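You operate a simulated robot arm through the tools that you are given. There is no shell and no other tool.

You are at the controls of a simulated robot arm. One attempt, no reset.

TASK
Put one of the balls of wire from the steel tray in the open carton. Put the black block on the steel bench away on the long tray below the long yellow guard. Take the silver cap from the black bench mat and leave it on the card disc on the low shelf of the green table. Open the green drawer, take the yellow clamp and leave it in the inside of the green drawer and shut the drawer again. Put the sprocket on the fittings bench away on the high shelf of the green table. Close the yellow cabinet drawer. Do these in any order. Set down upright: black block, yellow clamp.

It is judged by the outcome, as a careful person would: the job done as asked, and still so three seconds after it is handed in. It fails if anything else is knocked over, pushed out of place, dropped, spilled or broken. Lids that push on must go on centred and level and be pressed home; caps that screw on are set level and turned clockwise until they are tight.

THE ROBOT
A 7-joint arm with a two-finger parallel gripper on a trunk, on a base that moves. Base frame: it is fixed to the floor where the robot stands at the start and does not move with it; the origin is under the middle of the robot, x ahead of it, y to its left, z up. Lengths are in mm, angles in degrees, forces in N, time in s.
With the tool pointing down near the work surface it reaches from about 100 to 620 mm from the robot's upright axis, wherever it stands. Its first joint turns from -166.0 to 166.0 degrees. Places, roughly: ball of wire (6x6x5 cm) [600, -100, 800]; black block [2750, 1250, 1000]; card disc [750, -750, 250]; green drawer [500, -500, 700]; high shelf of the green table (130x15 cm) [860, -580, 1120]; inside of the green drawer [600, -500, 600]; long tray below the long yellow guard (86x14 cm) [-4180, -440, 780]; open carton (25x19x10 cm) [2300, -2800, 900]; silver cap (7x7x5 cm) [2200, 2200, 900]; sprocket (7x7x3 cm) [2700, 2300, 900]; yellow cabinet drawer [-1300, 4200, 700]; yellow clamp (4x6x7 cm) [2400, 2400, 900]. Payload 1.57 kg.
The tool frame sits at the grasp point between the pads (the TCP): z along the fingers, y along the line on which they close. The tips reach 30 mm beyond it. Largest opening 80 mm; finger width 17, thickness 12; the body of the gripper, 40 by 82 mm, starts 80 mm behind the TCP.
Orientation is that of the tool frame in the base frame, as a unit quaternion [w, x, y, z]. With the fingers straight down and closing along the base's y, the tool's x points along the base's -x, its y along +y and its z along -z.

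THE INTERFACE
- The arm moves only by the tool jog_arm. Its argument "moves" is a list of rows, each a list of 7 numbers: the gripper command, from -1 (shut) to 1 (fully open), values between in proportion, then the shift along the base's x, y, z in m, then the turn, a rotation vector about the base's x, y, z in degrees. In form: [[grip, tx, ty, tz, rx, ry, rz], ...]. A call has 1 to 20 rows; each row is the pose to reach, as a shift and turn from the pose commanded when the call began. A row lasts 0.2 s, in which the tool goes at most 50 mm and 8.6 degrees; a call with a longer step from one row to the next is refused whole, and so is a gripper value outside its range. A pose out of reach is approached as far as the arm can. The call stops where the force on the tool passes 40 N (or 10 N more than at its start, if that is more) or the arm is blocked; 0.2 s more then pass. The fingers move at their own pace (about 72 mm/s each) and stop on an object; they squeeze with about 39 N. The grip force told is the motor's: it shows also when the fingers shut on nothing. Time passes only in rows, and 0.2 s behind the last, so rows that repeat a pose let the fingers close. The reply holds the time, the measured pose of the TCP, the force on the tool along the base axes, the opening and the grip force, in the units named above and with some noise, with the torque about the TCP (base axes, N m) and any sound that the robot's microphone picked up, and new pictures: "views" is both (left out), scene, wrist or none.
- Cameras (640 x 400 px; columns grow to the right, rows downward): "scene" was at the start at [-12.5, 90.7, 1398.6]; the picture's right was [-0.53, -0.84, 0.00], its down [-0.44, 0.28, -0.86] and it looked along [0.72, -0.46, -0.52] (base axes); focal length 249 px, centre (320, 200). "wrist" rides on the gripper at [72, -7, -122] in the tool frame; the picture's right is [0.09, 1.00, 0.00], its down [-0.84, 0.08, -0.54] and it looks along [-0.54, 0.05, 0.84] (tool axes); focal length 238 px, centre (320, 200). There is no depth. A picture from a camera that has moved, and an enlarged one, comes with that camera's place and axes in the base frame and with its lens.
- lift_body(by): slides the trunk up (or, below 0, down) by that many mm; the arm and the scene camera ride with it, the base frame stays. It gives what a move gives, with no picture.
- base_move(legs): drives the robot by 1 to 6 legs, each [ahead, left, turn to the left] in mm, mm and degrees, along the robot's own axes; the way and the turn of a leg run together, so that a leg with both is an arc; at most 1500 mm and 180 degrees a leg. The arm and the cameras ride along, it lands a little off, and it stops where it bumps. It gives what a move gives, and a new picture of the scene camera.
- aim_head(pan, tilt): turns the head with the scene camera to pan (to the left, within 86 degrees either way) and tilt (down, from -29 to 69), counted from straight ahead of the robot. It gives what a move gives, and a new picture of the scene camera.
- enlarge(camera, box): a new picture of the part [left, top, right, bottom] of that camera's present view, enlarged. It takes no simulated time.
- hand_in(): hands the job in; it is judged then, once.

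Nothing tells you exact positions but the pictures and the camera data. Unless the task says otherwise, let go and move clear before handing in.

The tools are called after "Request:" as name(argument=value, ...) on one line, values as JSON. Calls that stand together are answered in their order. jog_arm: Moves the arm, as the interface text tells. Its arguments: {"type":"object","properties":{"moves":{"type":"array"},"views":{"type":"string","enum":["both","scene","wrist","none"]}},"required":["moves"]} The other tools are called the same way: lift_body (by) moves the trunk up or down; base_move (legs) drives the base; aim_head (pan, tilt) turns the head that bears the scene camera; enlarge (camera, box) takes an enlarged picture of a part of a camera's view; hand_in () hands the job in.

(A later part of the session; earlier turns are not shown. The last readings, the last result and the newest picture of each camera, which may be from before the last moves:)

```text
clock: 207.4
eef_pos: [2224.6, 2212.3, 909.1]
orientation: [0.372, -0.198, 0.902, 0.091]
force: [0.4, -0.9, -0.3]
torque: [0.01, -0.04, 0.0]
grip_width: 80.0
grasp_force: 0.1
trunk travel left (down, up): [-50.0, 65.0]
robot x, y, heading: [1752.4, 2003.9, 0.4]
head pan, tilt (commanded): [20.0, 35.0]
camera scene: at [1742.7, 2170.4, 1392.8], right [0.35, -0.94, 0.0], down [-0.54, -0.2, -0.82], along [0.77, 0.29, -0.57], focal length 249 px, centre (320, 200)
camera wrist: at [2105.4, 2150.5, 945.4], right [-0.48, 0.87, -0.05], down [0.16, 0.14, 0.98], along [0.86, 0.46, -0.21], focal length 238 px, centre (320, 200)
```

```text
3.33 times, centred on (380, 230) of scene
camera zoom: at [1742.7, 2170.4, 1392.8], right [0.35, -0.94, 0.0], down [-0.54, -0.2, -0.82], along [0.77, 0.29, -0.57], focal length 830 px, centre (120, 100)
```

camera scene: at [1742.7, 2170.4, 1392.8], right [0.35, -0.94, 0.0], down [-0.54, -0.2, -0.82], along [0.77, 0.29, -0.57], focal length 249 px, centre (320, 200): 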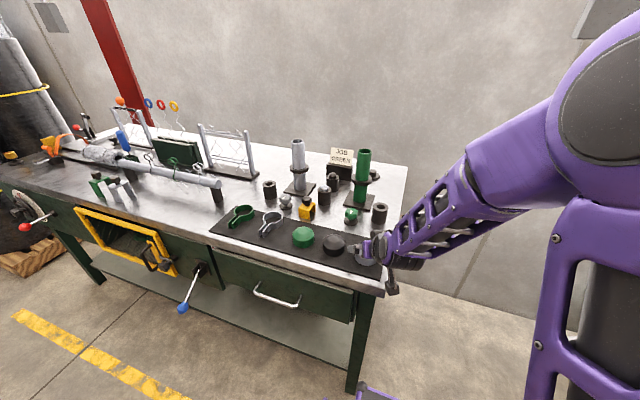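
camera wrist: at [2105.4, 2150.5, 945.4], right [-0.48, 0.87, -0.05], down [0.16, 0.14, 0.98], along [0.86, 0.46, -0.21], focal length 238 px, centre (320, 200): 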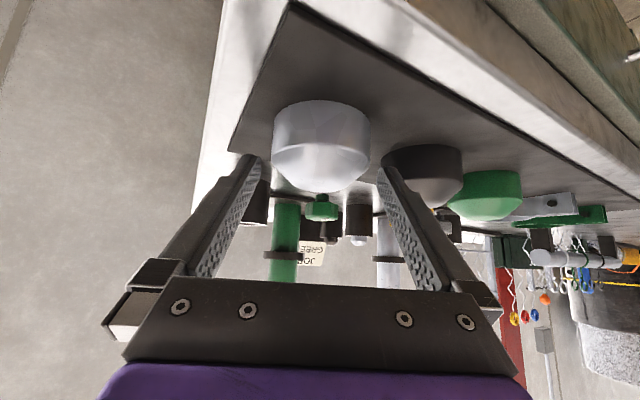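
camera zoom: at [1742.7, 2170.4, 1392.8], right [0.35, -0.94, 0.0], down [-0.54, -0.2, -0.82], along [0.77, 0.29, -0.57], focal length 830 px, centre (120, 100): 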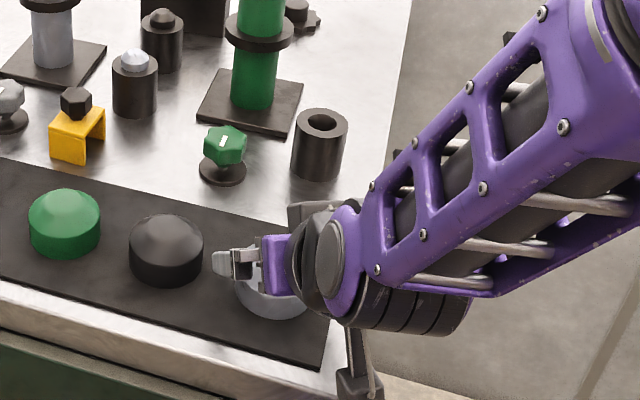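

The fingers straddle the cap with room on both sides. I'll descend the last 23 mm and close.

Request:
jog_arm(moves=[[1, 0.001, 0.0005, -0.012, 0, 0, 0], [1, 0.001, 0.0005, -0.0225, 0, 0, 0], [1, 0.001, 0.0005, -0.0225, 0, 0, 0], [0.5, 0.001, 0.0005, -0.0225, 0, 0, 0], [-1, 0.001, 0.0005, -0.0225, 0, 0, 0], [-1, 0.001, 0.0005, -0.0225, 0, 0, 0], [-1, 0.001, 0.0005, -0.0225, 0, 0, 0]])

```text
clock: 208.5
eef_pos: [2230.9, 2212.8, 891.7]
orientation: [0.379, -0.195, 0.9, 0.089]
force: [1.6, 0.3, 10.4]
torque: [-0.23, -0.25, -0.06]
grip_width: 68.3
grasp_force: 23.1
trunk travel left (down, up): [-50.0, 65.0]
robot x, y, heading: [1752.5, 2004.0, 0.3]
head pan, tilt (commanded): [20.0, 35.0]
stopped in row 5: the force on the tool passed its limit at 42 N (the readings are from after the stop); the commanded pose is now the measured one
camera scene: at [1742.2, 2169.9, 1392.4], right [0.35, -0.94, 0.0], down [-0.54, -0.2, -0.82], along [0.77, 0.28, -0.57], focal length 249 px, centre (320, 200)
camera wrist: at [2110.0, 2150.0, 925.3], right [-0.48, 0.88, -0.05], down [0.15, 0.14, 0.98], along [0.87, 0.46, -0.2], focal length 238 px, centre (320, 200)
```

scene: 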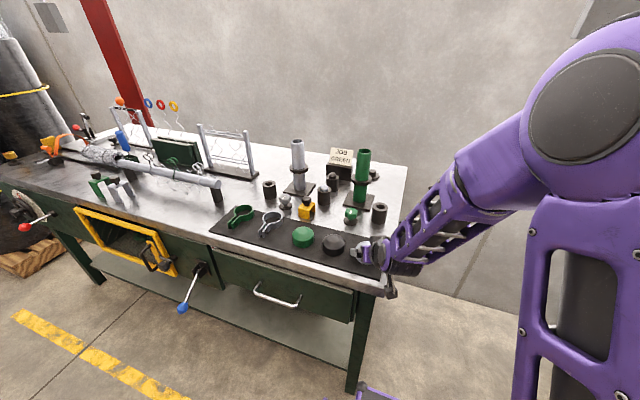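
wrist: 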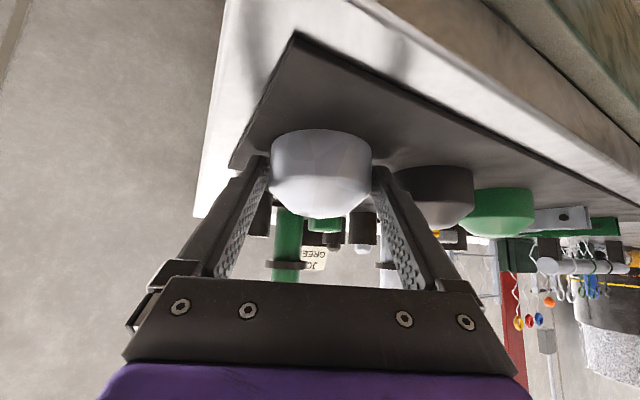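

The grip closed to 68 mm on the cap while the force limit tripped slightly above the planned height. I'll hold here and finish closing, then check before lifting.

Request:
jog_arm(moves=[[-1, 0, 0, 0, 0, 0, 0], [-1, 0, 0, 0, 0, 0, 0], [-1, 0, 0, 0, 0, 0, 0]])

Request:
enlarge(camera="scene", box=[300, 170, 460, 290])

```text
clock: 209.3
eef_pos: [2230.6, 2212.6, 890.3]
orientation: [0.378, -0.196, 0.9, 0.089]
force: [6.8, 0.6, 19.5]
torque: [-0.49, -0.77, 0.18]
grip_width: 68.3
grasp_force: 38.9
trunk travel left (down, up): [-50.0, 65.0]
robot x, y, heading: [1745.5, 2000.3, 0.2]
head pan, tilt (commanded): [20.0, 35.0]
camera scene: at [1742.2, 2169.7, 1392.9], right [0.35, -0.94, 0.0], down [-0.54, -0.2, -0.82], along [0.77, 0.28, -0.57], focal length 249 px, centre (320, 200)
camera wrist: at [2109.7, 2149.8, 925.6], right [-0.48, 0.88, -0.05], down [0.15, 0.14, 0.98], along [0.87, 0.46, -0.2], focal length 238 px, centre (320, 200)
```

scene: 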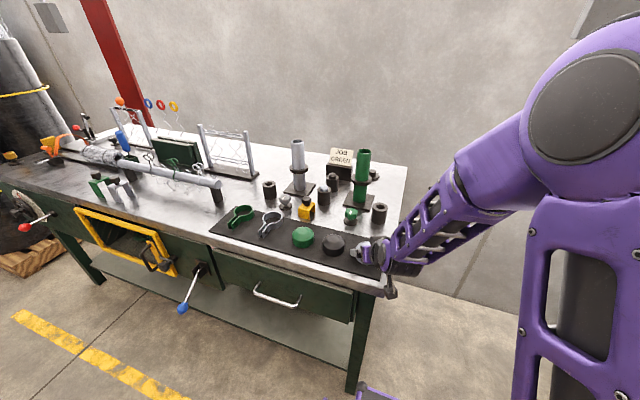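
wrist: 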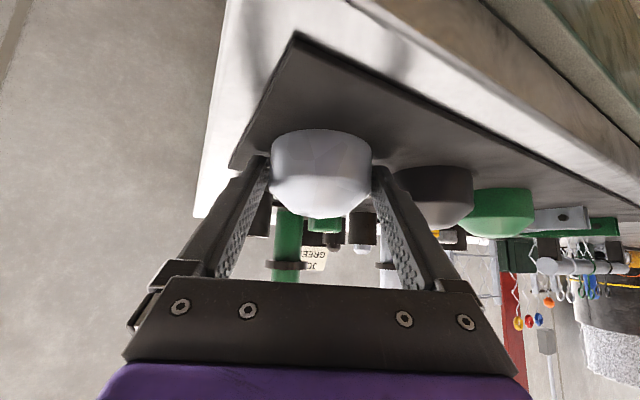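

```text
3.33 times, centred on (380, 230) of scene
camera zoom: at [1742.2, 2169.7, 1392.9], right [0.35, -0.94, 0.0], down [-0.54, -0.2, -0.82], along [0.77, 0.28, -0.57], focal length 830 px, centre (120, 100)
```

zoom: 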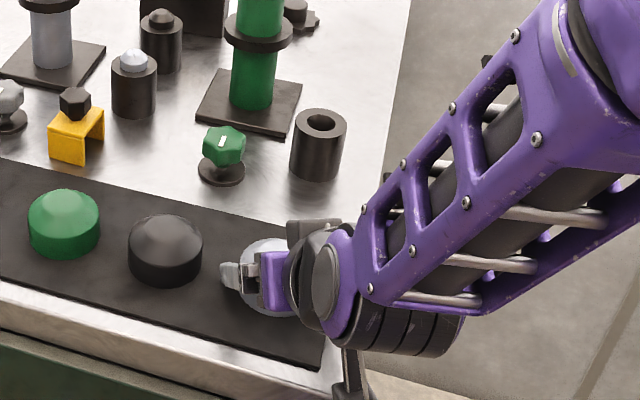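

The cap is gripped at 68 mm with full force. I'll lift it 40 mm and check it comes along level.

Request:
jog_arm(moves=[[-1, 0, 0, 0.01, 0, 0, 0], [-1, 0, 0, 0.025, 0, 0, 0], [-1, 0, 0, 0.04, 0, 0, 0], [-1, 0, 0, 0.04, 0, 0, 0]])

Request:
enlarge(camera="scene", box=[300, 170, 460, 290])

```text
clock: 210.3
eef_pos: [2230.1, 2210.6, 928.7]
orientation: [0.376, -0.196, 0.901, 0.09]
force: [-0.2, -0.8, -0.2]
torque: [0.03, 0.0, 0.01]
grip_width: 68.2
grasp_force: 39.2
trunk travel left (down, up): [-50.0, 65.0]
robot x, y, heading: [1750.1, 2000.8, 0.2]
head pan, tilt (commanded): [20.0, 35.0]
camera scene: at [1742.8, 2170.1, 1392.7], right [0.35, -0.94, 0.0], down [-0.54, -0.2, -0.82], along [0.77, 0.28, -0.57], focal length 249 px, centre (320, 200)
camera wrist: at [2108.7, 2149.3, 964.3], right [-0.48, 0.88, -0.05], down [0.16, 0.14, 0.98], along [0.86, 0.46, -0.2], focal length 238 px, centre (320, 200)
```

scene: 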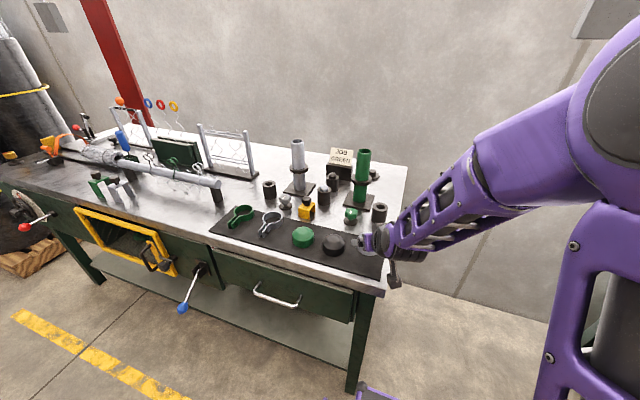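
wrist: 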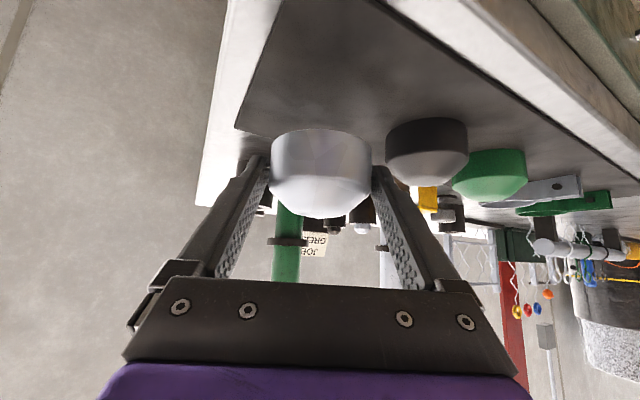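

```text
3.33 times, centred on (380, 230) of scene
camera zoom: at [1742.8, 2170.1, 1392.7], right [0.35, -0.94, 0.0], down [-0.54, -0.2, -0.82], along [0.77, 0.28, -0.57], focal length 830 px, centre (120, 100)
```

zoom: 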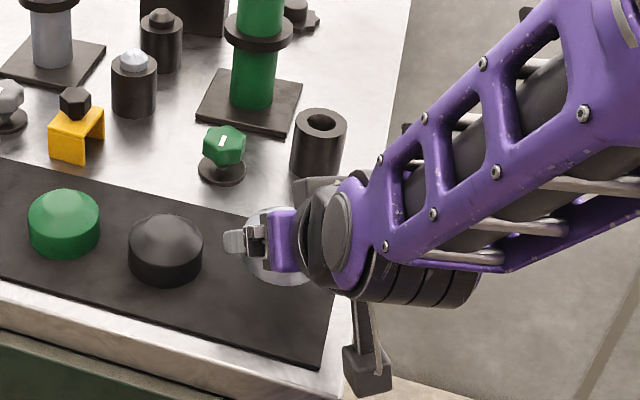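

The cap is held and level. I'll raise it, back away from the bench, and swing the arm round to the robot's right side for the trip, so it stays clear of the head and the table's back panel.

Request:
jog_arm(moves=[[-1, 0, 0, 0.04, 0, 0, 0], [-1, 0, 0, 0.08, 0, 0, 0], [-1, 0, 0, 0.12, 0, 0, 0], [-1, 0, 0, 0.12, 0, 0, 0]], views="none")

Request:
base_move(legs=[[-600, 0, 0]])

```text
clock: 211.3
eef_pos: [2230.4, 2212.2, 1040.3]
orientation: [0.368, -0.195, 0.905, 0.09]
force: [-0.3, -0.1, -0.4]
torque: [-0.02, 0.0, -0.03]
grip_width: 68.1
grasp_force: 39.1
trunk travel left (down, up): [-50.0, 65.0]
robot x, y, heading: [1747.2, 2006.1, -0.1]
head pan, tilt (commanded): [20.0, 35.0]
```

```text
clock: 214.7
eef_pos: [1636.8, 2209.5, 1044.5]
orientation: [0.372, -0.196, 0.903, 0.09]
force: [-0.7, 0.3, -0.1]
torque: [-0.01, -0.04, 0.05]
grip_width: 68.1
grasp_force: 39.1
trunk travel left (down, up): [-50.0, 65.0]
robot x, y, heading: [1152.5, 1998.2, 0.6]
head pan, tilt (commanded): [20.0, 35.0]
camera scene: at [1155.6, 2144.2, 1400.0], right [0.1, -1.0, 0.0], down [-0.5, -0.05, -0.86], along [0.86, 0.08, -0.51], focal length 249 px, centre (320, 200)
```

scene: 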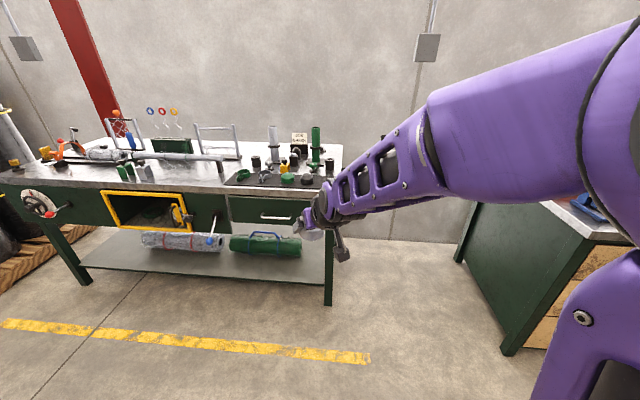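

The elbow is nudging the head at this height. I'll turn the head away, and swing the arm to the right side while lowering it to about z=800 in the open floor area.

Request:
aim_head(pan=60, tilt=30)

Request:
jog_arm(moves=[[-1, 0.0136, -0.0435, -0.012, 0, 0, -5], [-1, 0.0263, -0.0876, -0.024, 0, 0, -10], [-1, 0.0351, -0.1325, -0.036, 0, 0, -15], [-1, 0.04, -0.178, -0.048, 0, 0, -20], [-1, 0.0408, -0.2238, -0.06, 0, 0, -25], [-1, 0.0377, -0.2695, -0.072, 0, 0, -30], [-1, 0.0307, -0.3148, -0.084, 0, 0, -35], [-1, 0.0196, -0.3592, -0.096, 0, 0, -40], [-1, 0.0048, -0.4026, -0.108, 0, 0, -45], [-1, -0.0138, -0.4444, -0.12, 0, 0, -50], [-1, -0.0359, -0.4845, -0.132, 0, 0, -55], [-1, -0.0614, -0.5225, -0.144, 0, 0, -60], [-1, -0.0902, -0.5582, -0.156, 0, 0, -65], [-1, -0.122, -0.5912, -0.168, 0, 0, -70], [-1, -0.1565, -0.6213, -0.18, 0, 0, -75], [-1, -0.1935, -0.6483, -0.192, 0, 0, -80], [-1, -0.2327, -0.672, -0.204, 0, 0, -85], [-1, -0.2738, -0.6921, -0.216, 0, 0, -90], [-1, -0.3165, -0.7086, -0.228, 0, 0, -95], [-1, -0.3606, -0.7213, -0.24, 0, 0, -100]])

```text
clock: 215.8
eef_pos: [1636.2, 2209.0, 1041.9]
orientation: [0.369, -0.197, 0.904, 0.09]
force: [0.2, -1.6, -1.5]
torque: [0.01, 0.06, 0.01]
grip_width: 68.2
grasp_force: 39.2
trunk travel left (down, up): [-50.0, 65.0]
robot x, y, heading: [1155.8, 1998.7, 0.3]
head pan, tilt (commanded): [60.0, 30.0]
camera scene: at [1155.4, 2145.8, 1399.8], right [0.11, -0.99, 0.0], down [-0.5, -0.06, -0.86], along [0.86, 0.1, -0.51], focal length 249 px, centre (320, 200)
```

scene: 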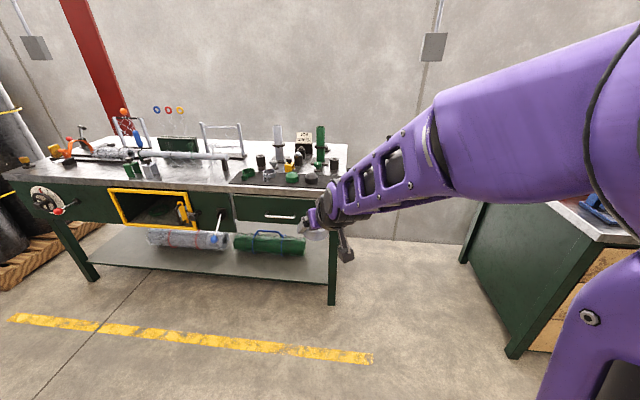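

```text
clock: 220.0
eef_pos: [1276.1, 1487.4, 804.8]
orientation: [0.309, 0.565, 0.731, -0.227]
force: [0.7, 0.2, -0.6]
torque: [0.01, -0.02, -0.01]
grip_width: 67.9
grasp_force: 39.1
trunk travel left (down, up): [-50.0, 65.0]
robot x, y, heading: [1156.7, 1997.4, 0.4]
head pan, tilt (commanded): [60.0, 30.0]
camera scene: at [1110.5, 2214.3, 1400.6], right [0.87, -0.49, 0.0], down [-0.25, -0.43, -0.87], along [0.43, 0.75, -0.5], focal length 249 px, centre (320, 200)
camera wrist: at [1234.2, 1620.5, 841.3], right [0.95, 0.32, -0.05], down [0.11, -0.19, 0.98], along [0.3, -0.93, -0.21], focal length 238 px, centre (320, 200)
```

scene: 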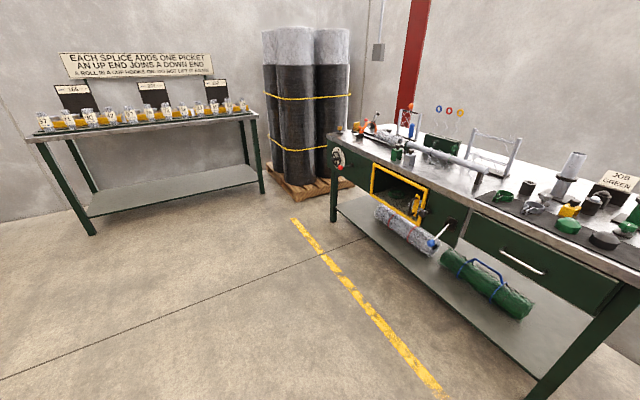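
wrist: 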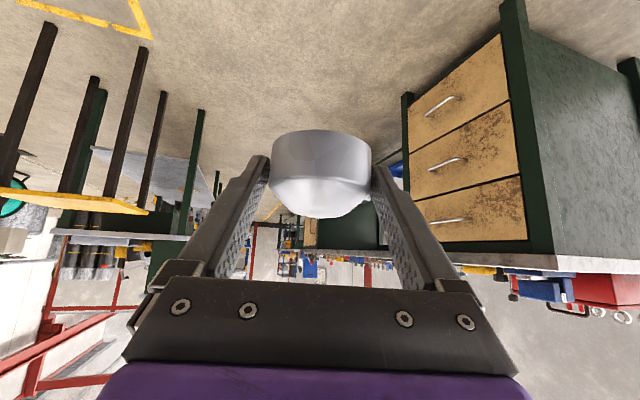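

The cap is secure on the right side. Now I'll turn around to face -x and drive into the corridor behind the green table.

Request:
base_move(legs=[[0, 0, 180], [-300, 0, 0], [0, 1300, 0], [0, 900, 0]])

Request:
aim_head(pan=20, tilt=45)

Request:
aim_head(pan=50, tilt=45)

```text
clock: 250.5
eef_pos: [1327.5, 302.4, 805.3]
orientation: [-0.229, 0.726, -0.571, -0.307]
force: [-0.5, 0.6, -1.1]
torque: [-0.02, 0.03, 0.03]
grip_width: 67.6
grasp_force: 39.0
trunk travel left (down, up): [-50.0, 65.0]
robot x, y, heading: [1440.0, -208.0, 179.5]
head pan, tilt (commanded): [60.0, 30.0]
camera scene: at [1483.7, -428.9, 1400.6], right [-0.86, 0.51, 0.0], down [0.25, 0.43, -0.87], along [-0.44, -0.75, -0.5], focal length 249 px, centre (320, 200)
```

scene: 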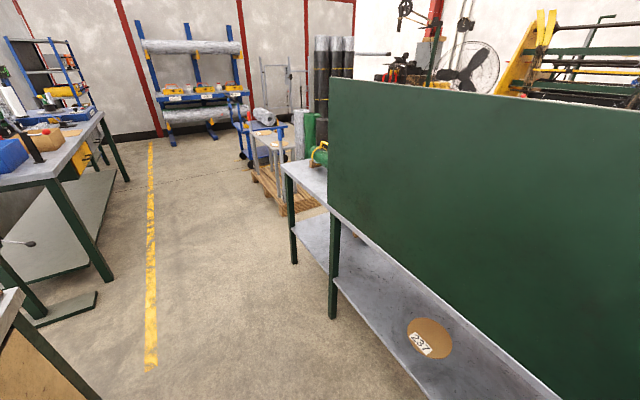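

```text
clock: 251.6
eef_pos: [1327.4, 302.6, 804.8]
orientation: [-0.23, 0.726, -0.572, -0.306]
force: [0.4, -0.1, -0.5]
torque: [0.0, 0.01, 0.03]
grip_width: 67.7
grasp_force: 38.7
trunk travel left (down, up): [-50.0, 65.0]
robot x, y, heading: [1438.9, -208.5, 179.4]
head pan, tilt (commanded): [20.0, 45.0]
camera scene: at [1453.0, -378.1, 1378.0], right [-0.33, 0.94, 0.0], down [0.67, 0.24, -0.71], along [-0.67, -0.24, -0.71], focal length 249 px, centre (320, 200)
```

scene: 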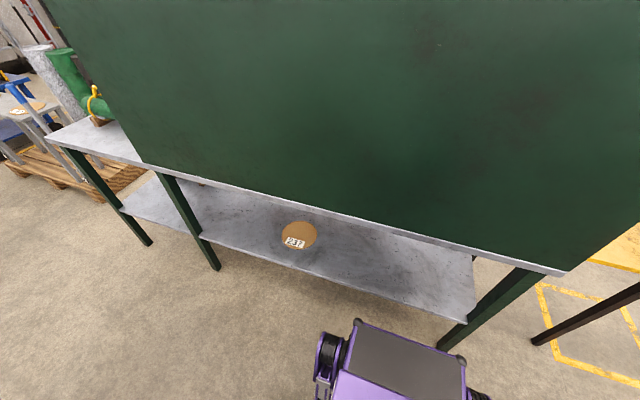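

```text
clock: 252.5
eef_pos: [1327.1, 302.4, 805.7]
orientation: [-0.23, 0.726, -0.571, -0.307]
force: [0.2, 0.1, -1.6]
torque: [0.02, 0.01, -0.01]
grip_width: 67.8
grasp_force: 39.5
trunk travel left (down, up): [-50.0, 65.0]
robot x, y, heading: [1438.0, -208.0, 179.5]
head pan, tilt (commanded): [50.0, 45.0]
camera scene: at [1476.8, -412.7, 1377.9], right [-0.76, 0.65, 0.0], down [0.46, 0.54, -0.71], along [-0.46, -0.54, -0.71], focal length 249 px, centre (320, 200)
```

scene: 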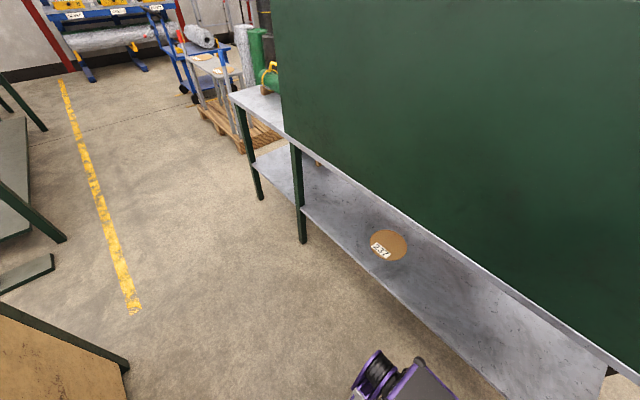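

The card disc (label 237) is at about (690, -768) on the low shelf, roughly 200 mm in from the shelf's back edge, and the table top's back edge is near x=950. I need to understand where the elbow goes in a low reach, so I'll lower the arm here beside me in the corridor and look at it.

Request:
aim_head(pan=-70, tilt=45)

Request:
jog_arm(moves=[[-1, 0, 0, -0.045, 0, 0, 0], [-1, 0, 0, -0.09, 0, 0, 0], [-1, 0, 0, -0.135, 0, 0, 0], [-1, 0, 0, -0.18, 0, 0, 0], [-1, 0, 0, -0.225, 0, 0, 0], [-1, 0, 0, -0.27, 0, 0, 0], [-1, 0, 0, -0.315, 0, 0, 0], [-1, 0, 0, -0.36, 0, 0, 0], [-1, 0, 0, -0.405, 0, 0, 0], [-1, 0, 0, -0.45, 0, 0, 0], [-1, 0, 0, -0.49, 0, 0, 0], [-1, 0, 0, -0.49, 0, 0, 0]])

```text
clock: 254.5
eef_pos: [1327.7, 303.5, 804.8]
orientation: [-0.229, 0.726, -0.572, -0.306]
force: [0.7, 0.4, -1.0]
torque: [-0.04, 0.03, -0.01]
grip_width: 67.9
grasp_force: 38.9
trunk travel left (down, up): [-50.0, 65.0]
robot x, y, heading: [1438.9, -209.0, 179.4]
head pan, tilt (commanded): [-70.0, 45.0]
camera scene: at [1502.6, -274.3, 1377.9], right [0.94, 0.33, 0.0], down [0.24, -0.67, -0.71], along [-0.24, 0.67, -0.71], focal length 249 px, centre (320, 200)
```

scene: 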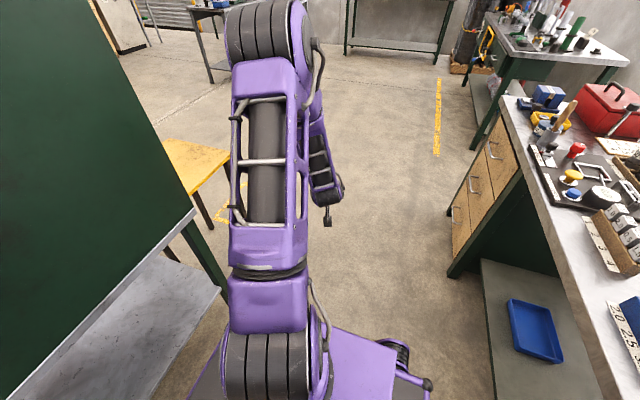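

```text
clock: 257.1
eef_pos: [1327.4, 303.8, 335.2]
orientation: [-0.23, 0.725, -0.572, -0.306]
force: [0.2, 0.2, -1.6]
torque: [0.0, 0.02, 0.0]
grip_width: 68.0
grasp_force: 39.0
out of reach, approached as far as the arm can: row 11, 12
trunk travel left (down, up): [-50.0, 65.0]
robot x, y, heading: [1440.2, -208.9, 179.6]
head pan, tilt (commanded): [-70.0, 45.0]
camera scene: at [1502.7, -274.3, 1377.9], right [0.94, 0.33, 0.0], down [0.24, -0.67, -0.71], along [-0.24, 0.67, -0.71], focal length 249 px, centre (320, 200)
camera wrist: at [1367.8, 173.6, 371.1], right [-0.95, -0.3, -0.05], down [-0.11, 0.19, 0.98], along [-0.29, 0.93, -0.21], focal length 238 px, centre (320, 200)
```

scene: 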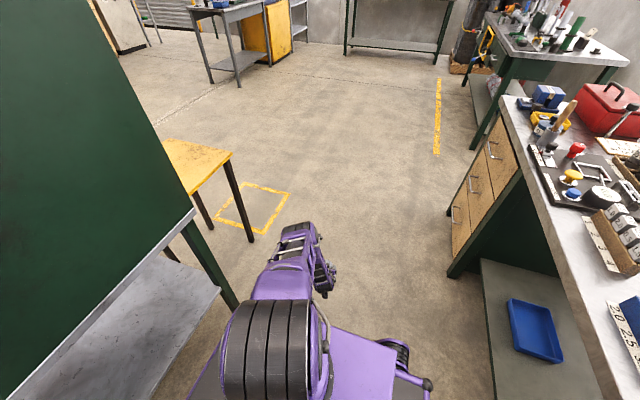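
wrist: 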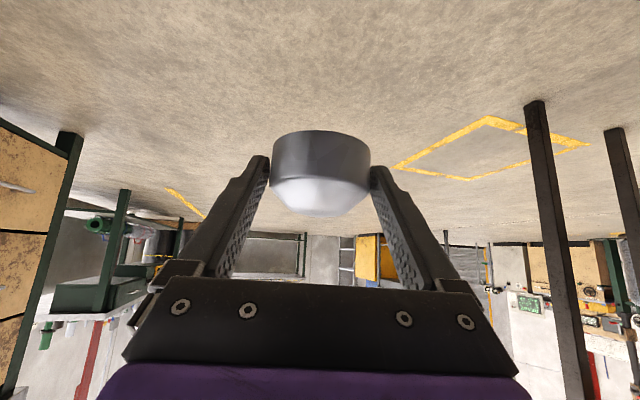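

From this view the shoulder is near z≈1080 and the upper arm seems limited to about 33° below horizontal, so the elbow stays high and a steeper tool (about 28° from vertical) should reach further under the table. I'll test that pitch here in free space.

Request:
jog_arm(moves=[[-1, -0.004, 0.018, 0.02, -5.5, -1.4, 0], [-1, -0.008, 0.036, 0.02, -11, -2.9, 0], [-1, -0.0115, 0.054, 0.02, -16.4, -4.3, 0], [-1, -0.0115, 0.054, 0, -16.4, -4.3, 0], [-1, -0.0115, 0.054, -0.03, -16.4, -4.3, 0], [-1, -0.0115, 0.054, -0.06, -16.4, -4.3, 0], [-1, -0.0115, 0.054, -0.085, -16.4, -4.3, 0], [-1, -0.0115, 0.054, -0.085, -16.4, -4.3, 0]])

```text
clock: 258.9
eef_pos: [1322.9, 338.9, 317.6]
orientation: [-0.145, 0.762, -0.6, -0.194]
force: [-0.4, 1.0, -0.4]
torque: [0.03, -0.03, 0.01]
grip_width: 67.7
grasp_force: 39.7
out of reach, approached as far as the arm can: row 5, 6, 7, 8
trunk travel left (down, up): [-50.0, 65.0]
robot x, y, heading: [1439.6, -208.6, 179.3]
head pan, tilt (commanded): [-70.0, 45.0]
camera scene: at [1502.7, -274.3, 1377.9], right [0.94, 0.33, 0.0], down [0.24, -0.67, -0.71], along [-0.24, 0.67, -0.71], focal length 249 px, centre (320, 200)
camera wrist: at [1359.4, 225.5, 391.7], right [-0.95, -0.31, -0.03], down [-0.18, 0.45, 0.87], along [-0.26, 0.83, -0.49], focal length 238 px, centre (320, 200)
```

scene: 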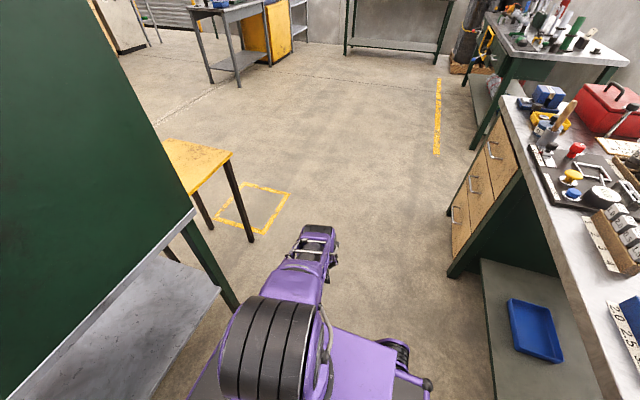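
wrist: 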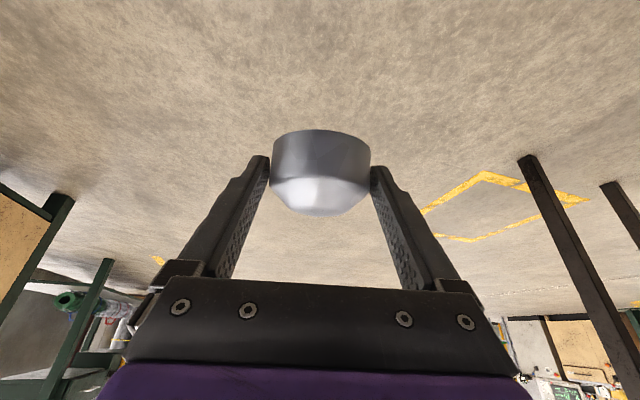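

At 28° pitch the arm reached z=318 at 560 mm, so with the trunk lowered the shelf is within reach. I'll zoom in on the arm to judge where the elbow sits relative to a table edge.

Request:
enlarge(camera="scene", box=[200, 200, 440, 400])

Request:
aim_head(pan=-40, tilt=60)

Request:
aim_head(pan=-85, tilt=60)

```text
2.00 times, centred on (320, 300) of scene
camera zoom: at [1502.7, -274.3, 1377.9], right [0.94, 0.33, 0.0], down [0.24, -0.67, -0.71], along [-0.24, 0.67, -0.71], focal length 498 px, centre (320, 0)
```

zoom: 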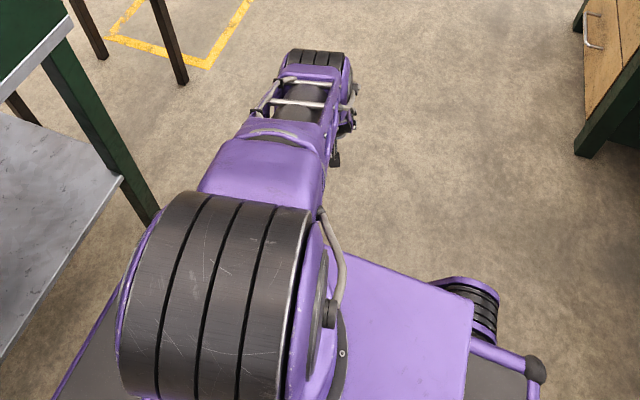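

```text
clock: 259.9
eef_pos: [1323.5, 338.5, 317.7]
orientation: [-0.145, 0.762, -0.6, -0.194]
force: [0.1, 0.5, -0.9]
torque: [-0.04, 0.0, -0.01]
grip_width: 67.7
grasp_force: 39.2
trunk travel left (down, up): [-50.0, 65.0]
robot x, y, heading: [1442.2, -211.9, 179.4]
head pan, tilt (commanded): [-40.0, 60.0]
camera scene: at [1479.1, -307.6, 1358.5], right [0.65, 0.76, 0.0], down [0.66, -0.56, -0.5], along [-0.38, 0.33, -0.87], focal length 249 px, centre (320, 200)
```

scene: 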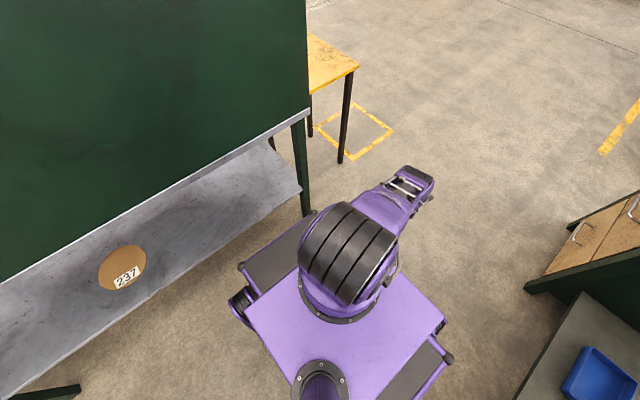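

```text
clock: 261.0
eef_pos: [1322.3, 339.4, 317.5]
orientation: [-0.145, 0.762, -0.601, -0.194]
force: [-0.4, 0.0, -0.9]
torque: [-0.04, 0.03, 0.0]
grip_width: 67.7
grasp_force: 39.2
trunk travel left (down, up): [-50.0, 65.0]
robot x, y, heading: [1437.7, -205.8, 179.4]
head pan, tilt (commanded): [-85.0, 60.0]
camera scene: at [1524.5, -284.6, 1358.5], right [1.0, 0.08, 0.0], down [0.07, -0.86, -0.5], along [-0.04, 0.5, -0.87], focal length 249 px, centre (320, 200)
```

scene: 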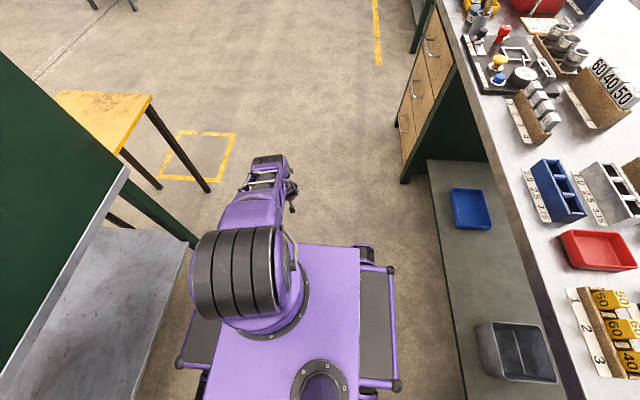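

The elbow joint seems to bottom out around z≈785 (≈735 with the trunk down), so I need accurate table geometry. I'll raise the arm slightly and move along to stand opposite the disc, then measure the shelf, edge and disc.

Request:
jog_arm(moves=[[-1, 0, -0.01, 0.04, 0, 0, 0], [-1, 0, -0.02, 0.08, 0, 0, 0], [-1, 0, -0.03, 0.12, 0, 0, 0], [-1, 0, -0.04, 0.16, 0, 0, 0], [-1, 0, -0.04, 0.2, 0, 0, 0], [-1, 0, -0.04, 0.2, 0, 0, 0]], views="none")

Request:
base_move(legs=[[0, 560, 0.4]])

Request:
aim_head(pan=0, tilt=50)

Request:
enlarge(camera="scene", box=[240, 120, 480, 300])

```text
clock: 262.4
eef_pos: [1322.6, 298.2, 518.0]
orientation: [-0.144, 0.762, -0.6, -0.194]
force: [0.9, -0.7, -0.3]
torque: [-0.05, -0.02, -0.01]
grip_width: 67.7
grasp_force: 38.8
trunk travel left (down, up): [-50.0, 65.0]
robot x, y, heading: [1441.1, -208.0, 179.4]
head pan, tilt (commanded): [-85.0, 60.0]
```

```text
clock: 268.3
eef_pos: [1317.3, -261.3, 517.5]
orientation: [-0.145, 0.763, -0.6, -0.194]
force: [-0.5, -0.3, -0.5]
torque: [-0.01, -0.01, 0.02]
grip_width: 67.8
grasp_force: 39.3
trunk travel left (down, up): [-50.0, 65.0]
robot x, y, heading: [1433.6, -767.4, 179.3]
head pan, tilt (commanded): [-85.0, 60.0]
camera scene: at [1519.3, -842.9, 1358.5], right [1.0, 0.08, 0.0], down [0.07, -0.86, -0.5], along [-0.04, 0.5, -0.87], focal length 249 px, centre (320, 200)
```

scene: 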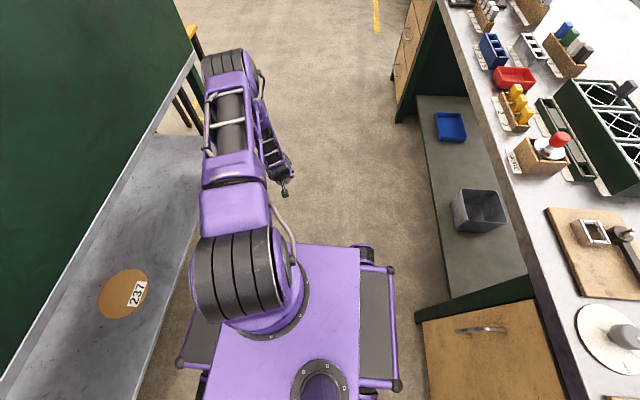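

```text
clock: 269.9
eef_pos: [1317.8, -260.0, 518.8]
orientation: [-0.144, 0.764, -0.599, -0.194]
force: [0.6, -0.2, -0.7]
torque: [0.02, 0.02, -0.01]
grip_width: 67.8
grasp_force: 38.8
trunk travel left (down, up): [-50.0, 65.0]
robot x, y, heading: [1430.4, -767.2, 179.9]
head pan, tilt (commanded): [0.0, 50.0]
camera scene: at [1447.5, -908.6, 1371.0], right [0.01, 1.0, 0.0], down [0.77, -0.01, -0.64], along [-0.64, 0.01, -0.77], focal length 249 px, centre (320, 200)
```

scene: 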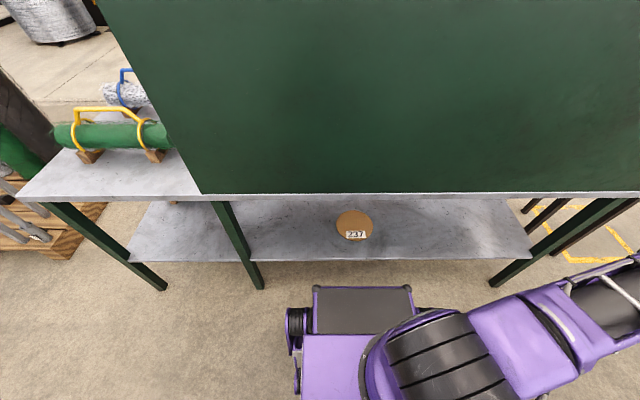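

```text
2.22 times, centred on (360, 210) of scene
camera zoom: at [1447.5, -908.6, 1371.0], right [0.01, 1.0, 0.0], down [0.77, -0.01, -0.64], along [-0.64, 0.01, -0.77], focal length 553 px, centre (231, 178)
```

zoom: 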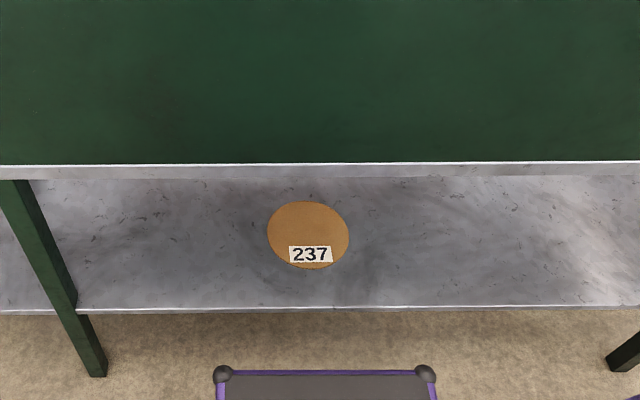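

Straight-on measurements put the shelf top at about z=355, the disc centre at (757, -738), the table-top back edge at x≈961 (underside ≈791). With the trunk lowered and the robot at x≈1500, the current 45° grip pitch can reach the disc with the elbow outside the edge. I'll lower the trunk, restore the pitch and reposition.

Request:
lift_body(by=-50)

Request:
jog_arm(moves=[[-1, 0, 0, 0.03, 5.5, 1.4, 0], [-1, 0, 0, 0.07, 11, 2.9, 0], [-1, 0, 0, 0.1, 16.4, 4.3, 0], [-1, 0, 0, 0.13, 16.4, 4.3, 0], [-1, 0, 0, 0.13, 16.4, 4.3, 0]], views="none")

Request:
base_move(legs=[[-100, -30, 0.3]])

```text
clock: 270.8
eef_pos: [1317.8, -259.6, 467.6]
orientation: [-0.145, 0.762, -0.6, -0.194]
force: [-0.4, 0.7, -1.7]
torque: [0.01, 0.02, 0.0]
grip_width: 68.0
grasp_force: 39.0
trunk travel left (down, up): [0.0, 115.0]
robot x, y, heading: [1433.0, -769.8, 179.3]
head pan, tilt (commanded): [0.0, 50.0]
```

```text
clock: 272.0
eef_pos: [1317.2, -258.5, 597.1]
orientation: [-0.23, 0.726, -0.571, -0.307]
force: [-0.1, 0.2, -1.1]
torque: [0.01, -0.03, 0.01]
grip_width: 67.4
grasp_force: 39.3
trunk travel left (down, up): [0.0, 115.0]
robot x, y, heading: [1433.5, -764.0, 179.5]
head pan, tilt (commanded): [0.0, 50.0]
```

```text
clock: 273.1
eef_pos: [1414.5, -231.4, 599.3]
orientation: [-0.228, 0.728, -0.569, -0.307]
force: [0.0, -0.4, -0.2]
torque: [0.02, -0.03, -0.01]
grip_width: 67.6
grasp_force: 38.7
trunk travel left (down, up): [0.0, 115.0]
robot x, y, heading: [1533.9, -740.7, 179.7]
head pan, tilt (commanded): [0.0, 50.0]
camera scene: at [1547.6, -879.8, 1321.0], right [0.0, 1.0, 0.0], down [0.77, 0.0, -0.64], along [-0.64, 0.0, -0.77], focal length 249 px, centre (320, 200)
```

scene: 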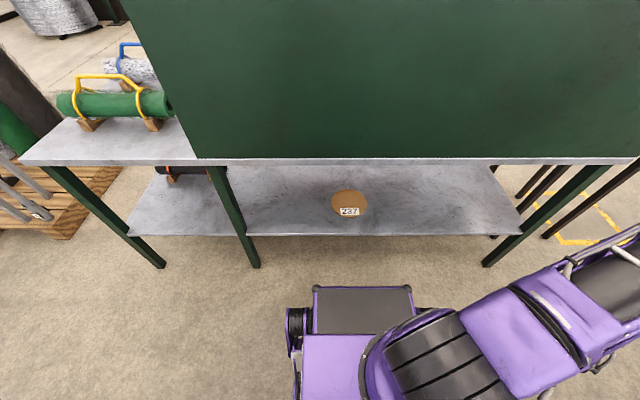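

The robot is at (1534, -741) facing the disc. I'll sweep the arm round to the front at z≈600, staying just outside the table edge.

Request:
jog_arm(moves=[[-1, -0.0446, -0.0135, 0, 0, 0, 4.97], [-1, -0.0878, -0.031, 0, 0, 0, 9.94], [-1, -0.1286, -0.0532, 0, 0, 0, 14.9], [-1, -0.1678, -0.078, 0, 0, 0, 19.9], [-1, -0.2045, -0.1061, 0, 0, 0, 24.9], [-1, -0.2385, -0.1373, 0, 0, 0, 29.8], [-1, -0.2694, -0.1714, 0, 0, 0, 34.8], [-1, -0.2964, -0.2086, 0, 0, 0, 39.8], [-1, -0.3207, -0.2475, 0, 0, 0, 44.7], [-1, -0.3413, -0.2882, 0, 0, 0, 49.7], [-1, -0.3583, -0.3306, 0, 0, 0, 54.7], [-1, -0.3713, -0.3742, 0, 0, 0, 59.6], [-1, -0.3794, -0.4189, 0, 0, 0, 64.6], [-1, -0.3845, -0.4639, 0, 0, 0, 69.6], [-1, -0.3855, -0.509, 0, 0, 0, 74.6], [-1, -0.3855, -0.509, 0, 0, 0, 74.6]])

```text
clock: 276.6
eef_pos: [1028.9, -741.5, 599.7]
orientation: [0.003, 0.924, -0.012, -0.383]
force: [0.0, -0.7, 0.5]
torque: [0.01, 0.0, 0.01]
grip_width: 67.7
grasp_force: 39.0
trunk travel left (down, up): [0.0, 115.0]
robot x, y, heading: [1532.0, -737.9, 180.3]
head pan, tilt (commanded): [0.0, 50.0]
camera scene: at [1547.6, -879.8, 1321.0], right [0.0, 1.0, 0.0], down [0.77, 0.0, -0.64], along [-0.64, 0.0, -0.77], focal length 249 px, centre (320, 200)
camera wrist: at [1167.3, -733.9, 634.8], right [0.05, -1.0, -0.05], down [-0.21, -0.06, 0.98], along [-0.98, -0.04, -0.21], focal length 238 px, centre (320, 200)
```

scene: 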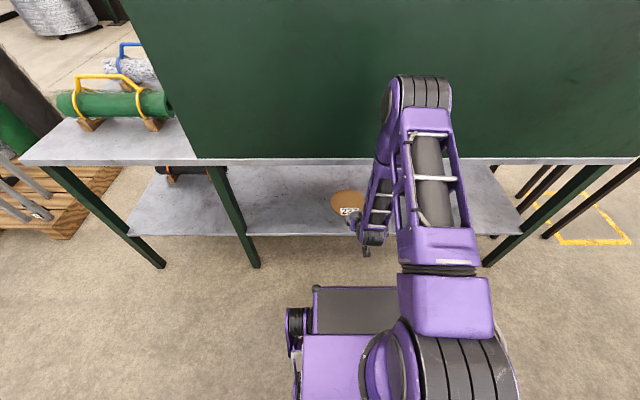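
wrist: 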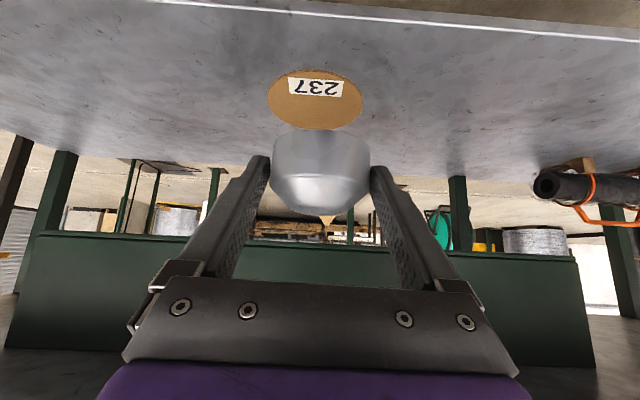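

The wrist camera sees the disc right ahead under the cap, at about (752, -735), shelf z≈350. I'll extend the arm under the table edge in a first stage.

Request:
jog_arm(moves=[[-1, -0.025, 0.001, -0.035, 0, 0, 0], [-1, -0.055, 0.002, -0.065, 0, 0, 0], [-1, -0.09, 0.003, -0.09, 0, 0, 0], [-1, -0.125, 0.004, -0.11, 0, 0, 0], [-1, -0.16, 0.005, -0.12, 0, 0, 0], [-1, -0.187, 0.006, -0.12, 0, 0, 0], [-1, -0.187, 0.006, -0.12, 0, 0, 0]])

```text
clock: 278.1
eef_pos: [841.1, -734.0, 478.7]
orientation: [0.004, 0.924, -0.012, -0.383]
force: [0.2, 0.5, 0.3]
torque: [0.01, -0.02, -0.02]
grip_width: 67.7
grasp_force: 39.2
trunk travel left (down, up): [0.0, 115.0]
robot x, y, heading: [1534.5, -738.5, 179.9]
head pan, tilt (commanded): [0.0, 50.0]
camera scene: at [1547.6, -879.8, 1321.0], right [0.0, 1.0, 0.0], down [0.77, 0.0, -0.64], along [-0.64, 0.0, -0.77], focal length 249 px, centre (320, 200)
camera wrist: at [978.6, -727.0, 514.3], right [0.05, -1.0, -0.05], down [-0.21, -0.06, 0.98], along [-0.98, -0.03, -0.21], focal length 238 px, centre (320, 200)
```

scene: 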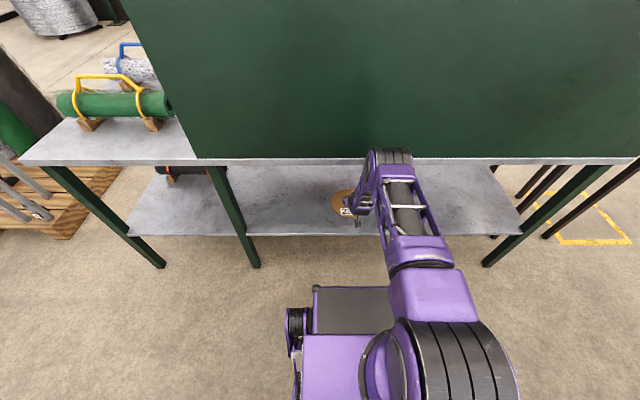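
wrist: 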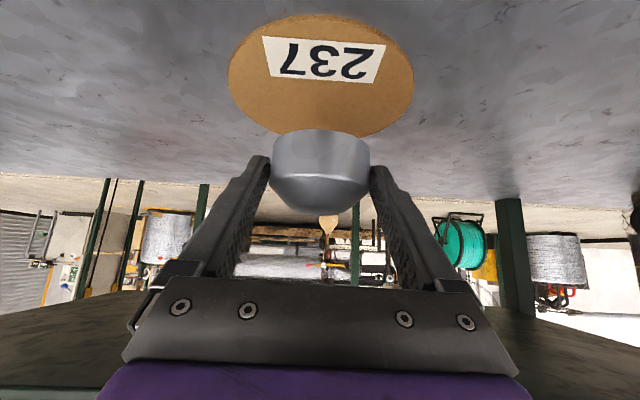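

The disc centre resolves to about (751, -731). I'll drive the base forward 30 mm and then extend the rest of the way above the disc.

Request:
base_move(legs=[[32, 0, 0]])

Request:
jog_arm(moves=[[-1, -0.02, 0.001, -0.02, 0, 0, 0], [-1, -0.035, 0.002, -0.04, 0, 0, 0], [-1, -0.05, 0.003, -0.055, 0, 0, 0], [-1, -0.05, 0.003, -0.055, 0, 0, 0]])

```text
clock: 279.0
eef_pos: [809.8, -733.3, 478.8]
orientation: [0.004, 0.924, -0.012, -0.382]
force: [0.0, 0.1, -0.5]
torque: [-0.01, -0.03, 0.02]
grip_width: 67.7
grasp_force: 39.4
trunk travel left (down, up): [0.0, 115.0]
robot x, y, heading: [1503.1, -741.7, 179.6]
head pan, tilt (commanded): [0.0, 50.0]
camera scene: at [1516.0, -879.7, 1321.0], right [0.0, 1.0, 0.0], down [0.77, 0.0, -0.64], along [-0.64, 0.0, -0.77], focal length 249 px, centre (320, 200)
```

scene: 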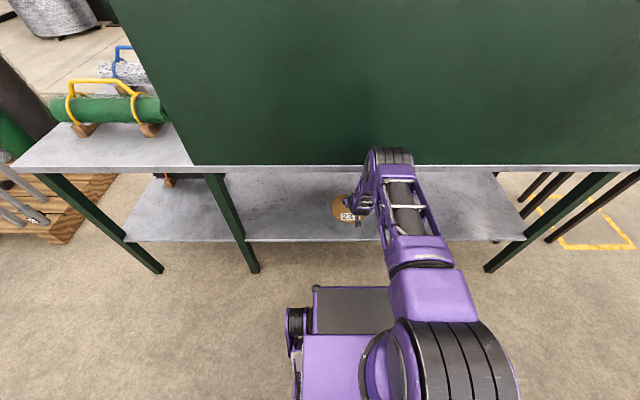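

```text
clock: 280.0
eef_pos: [759.9, -731.2, 423.0]
orientation: [0.004, 0.924, -0.012, -0.382]
force: [-0.4, 0.7, -1.7]
torque: [0.0, 0.03, 0.03]
grip_width: 67.4
grasp_force: 38.7
trunk travel left (down, up): [0.0, 115.0]
robot x, y, heading: [1504.3, -738.9, 180.0]
head pan, tilt (commanded): [0.0, 50.0]
camera scene: at [1515.9, -879.7, 1321.0], right [0.0, 1.0, 0.0], down [0.77, 0.0, -0.64], along [-0.64, 0.0, -0.77], focal length 249 px, centre (320, 200)
camera wrist: at [896.7, -724.0, 459.2], right [0.05, -1.0, -0.05], down [-0.21, -0.06, 0.98], along [-0.98, -0.03, -0.21], focal length 238 px, centre (320, 200)
```

scene: 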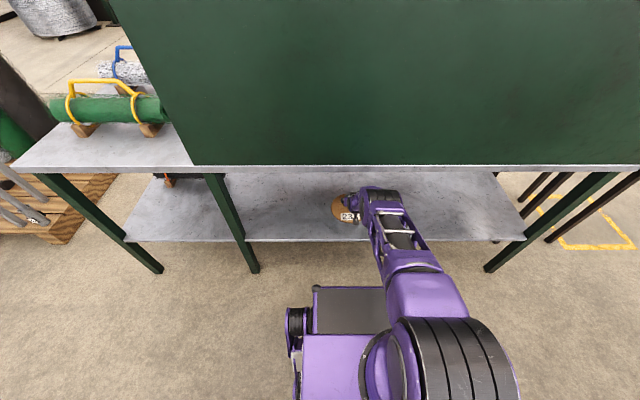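
wrist: 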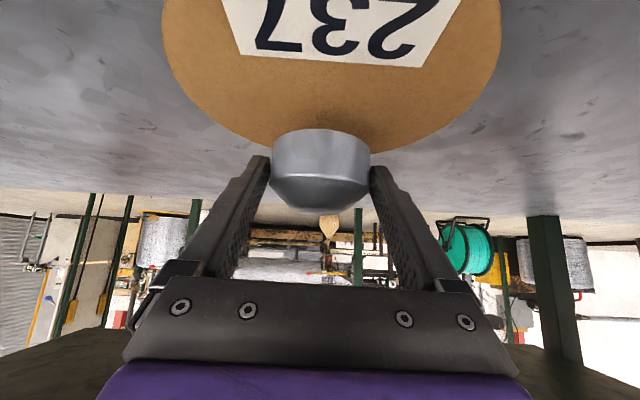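

The cap is right over the disc. I'll lower it gently toward contact.

Request:
jog_arm(moves=[[-1, 0, -0.003, -0.015, 0, 0, 0], [-1, 0, -0.003, -0.027, 0, 0, 0], [-1, 0, -0.003, -0.03, 0, 0, 0]])

```text
clock: 280.8
eef_pos: [758.3, -734.0, 395.4]
orientation: [0.004, 0.923, -0.012, -0.384]
force: [1.6, 0.1, 5.0]
torque: [0.15, 0.17, -0.03]
grip_width: 67.3
grasp_force: 39.2
trunk travel left (down, up): [0.0, 115.0]
robot x, y, heading: [1503.9, -739.3, 179.7]
head pan, tilt (commanded): [0.0, 50.0]
camera scene: at [1516.4, -879.7, 1321.2], right [0.0, 1.0, 0.0], down [0.77, 0.0, -0.64], along [-0.64, 0.0, -0.77], focal length 249 px, centre (320, 200)
camera wrist: at [896.2, -726.9, 430.7], right [0.05, -1.0, -0.05], down [-0.21, -0.06, 0.98], along [-0.98, -0.03, -0.21], focal length 238 px, centre (320, 200)
```

scene: 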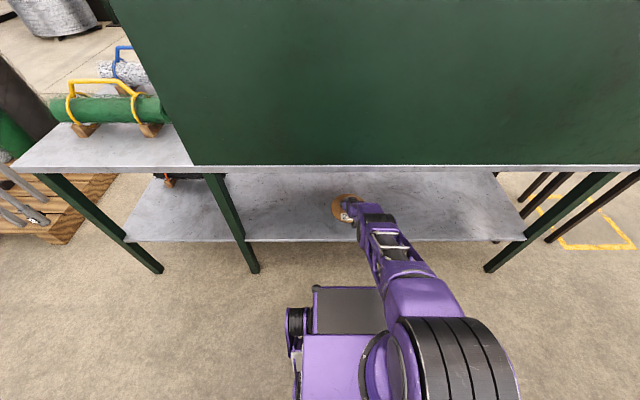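
wrist: 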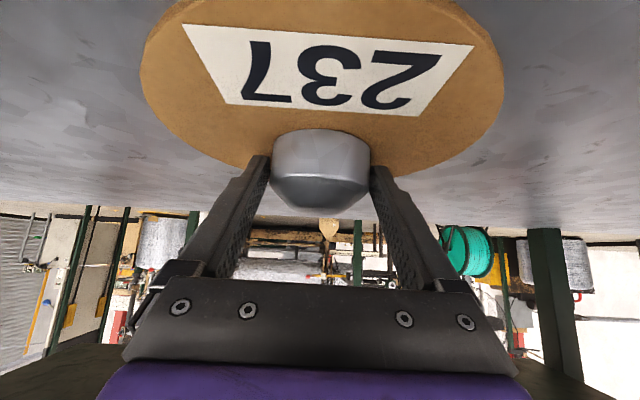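

Contact is felt at TCP z≈395, so the disc surface is around z≈368, and that puts the disc centre nearer x≈768. I'll raise 10 mm, shift about 18 mm back toward me to centre it better, and set it down.

Request:
jog_arm(moves=[[-1, 0, 0, 0.012, 0, 0, 0], [-1, 0.018, 0, 0.012, 0, 0, 0], [-1, 0.018, 0, 0.004, 0, 0, 0], [-1, 0.018, 0, 0.001, 0, 0, 0]])

```text
clock: 281.8
eef_pos: [777.0, -732.7, 395.4]
orientation: [0.004, 0.924, -0.012, -0.383]
force: [1.1, 0.0, 1.2]
torque: [0.1, 0.07, 0.02]
grip_width: 67.5
grasp_force: 39.5
trunk travel left (down, up): [0.0, 115.0]
robot x, y, heading: [1505.9, -738.7, 179.7]
head pan, tilt (commanded): [0.0, 50.0]
camera scene: at [1516.2, -879.7, 1321.1], right [0.0, 1.0, 0.0], down [0.77, 0.0, -0.64], along [-0.64, 0.0, -0.77], focal length 249 px, centre (320, 200)
camera wrist: at [915.0, -726.7, 431.2], right [0.05, -1.0, -0.05], down [-0.21, -0.06, 0.98], along [-0.98, -0.03, -0.21], focal length 238 px, centre (320, 200)
```

scene: 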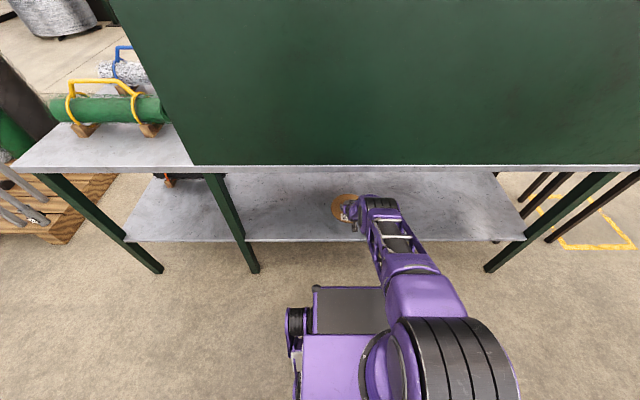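
wrist: 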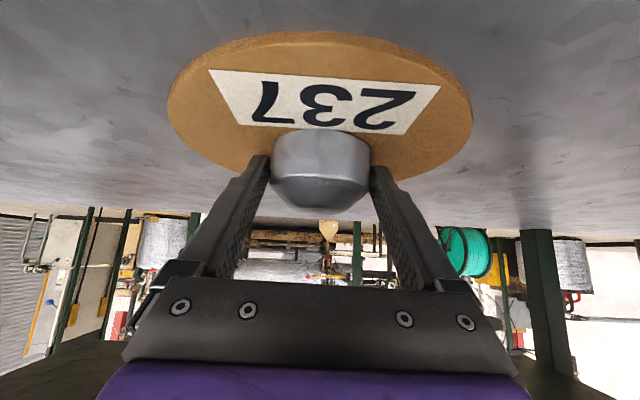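

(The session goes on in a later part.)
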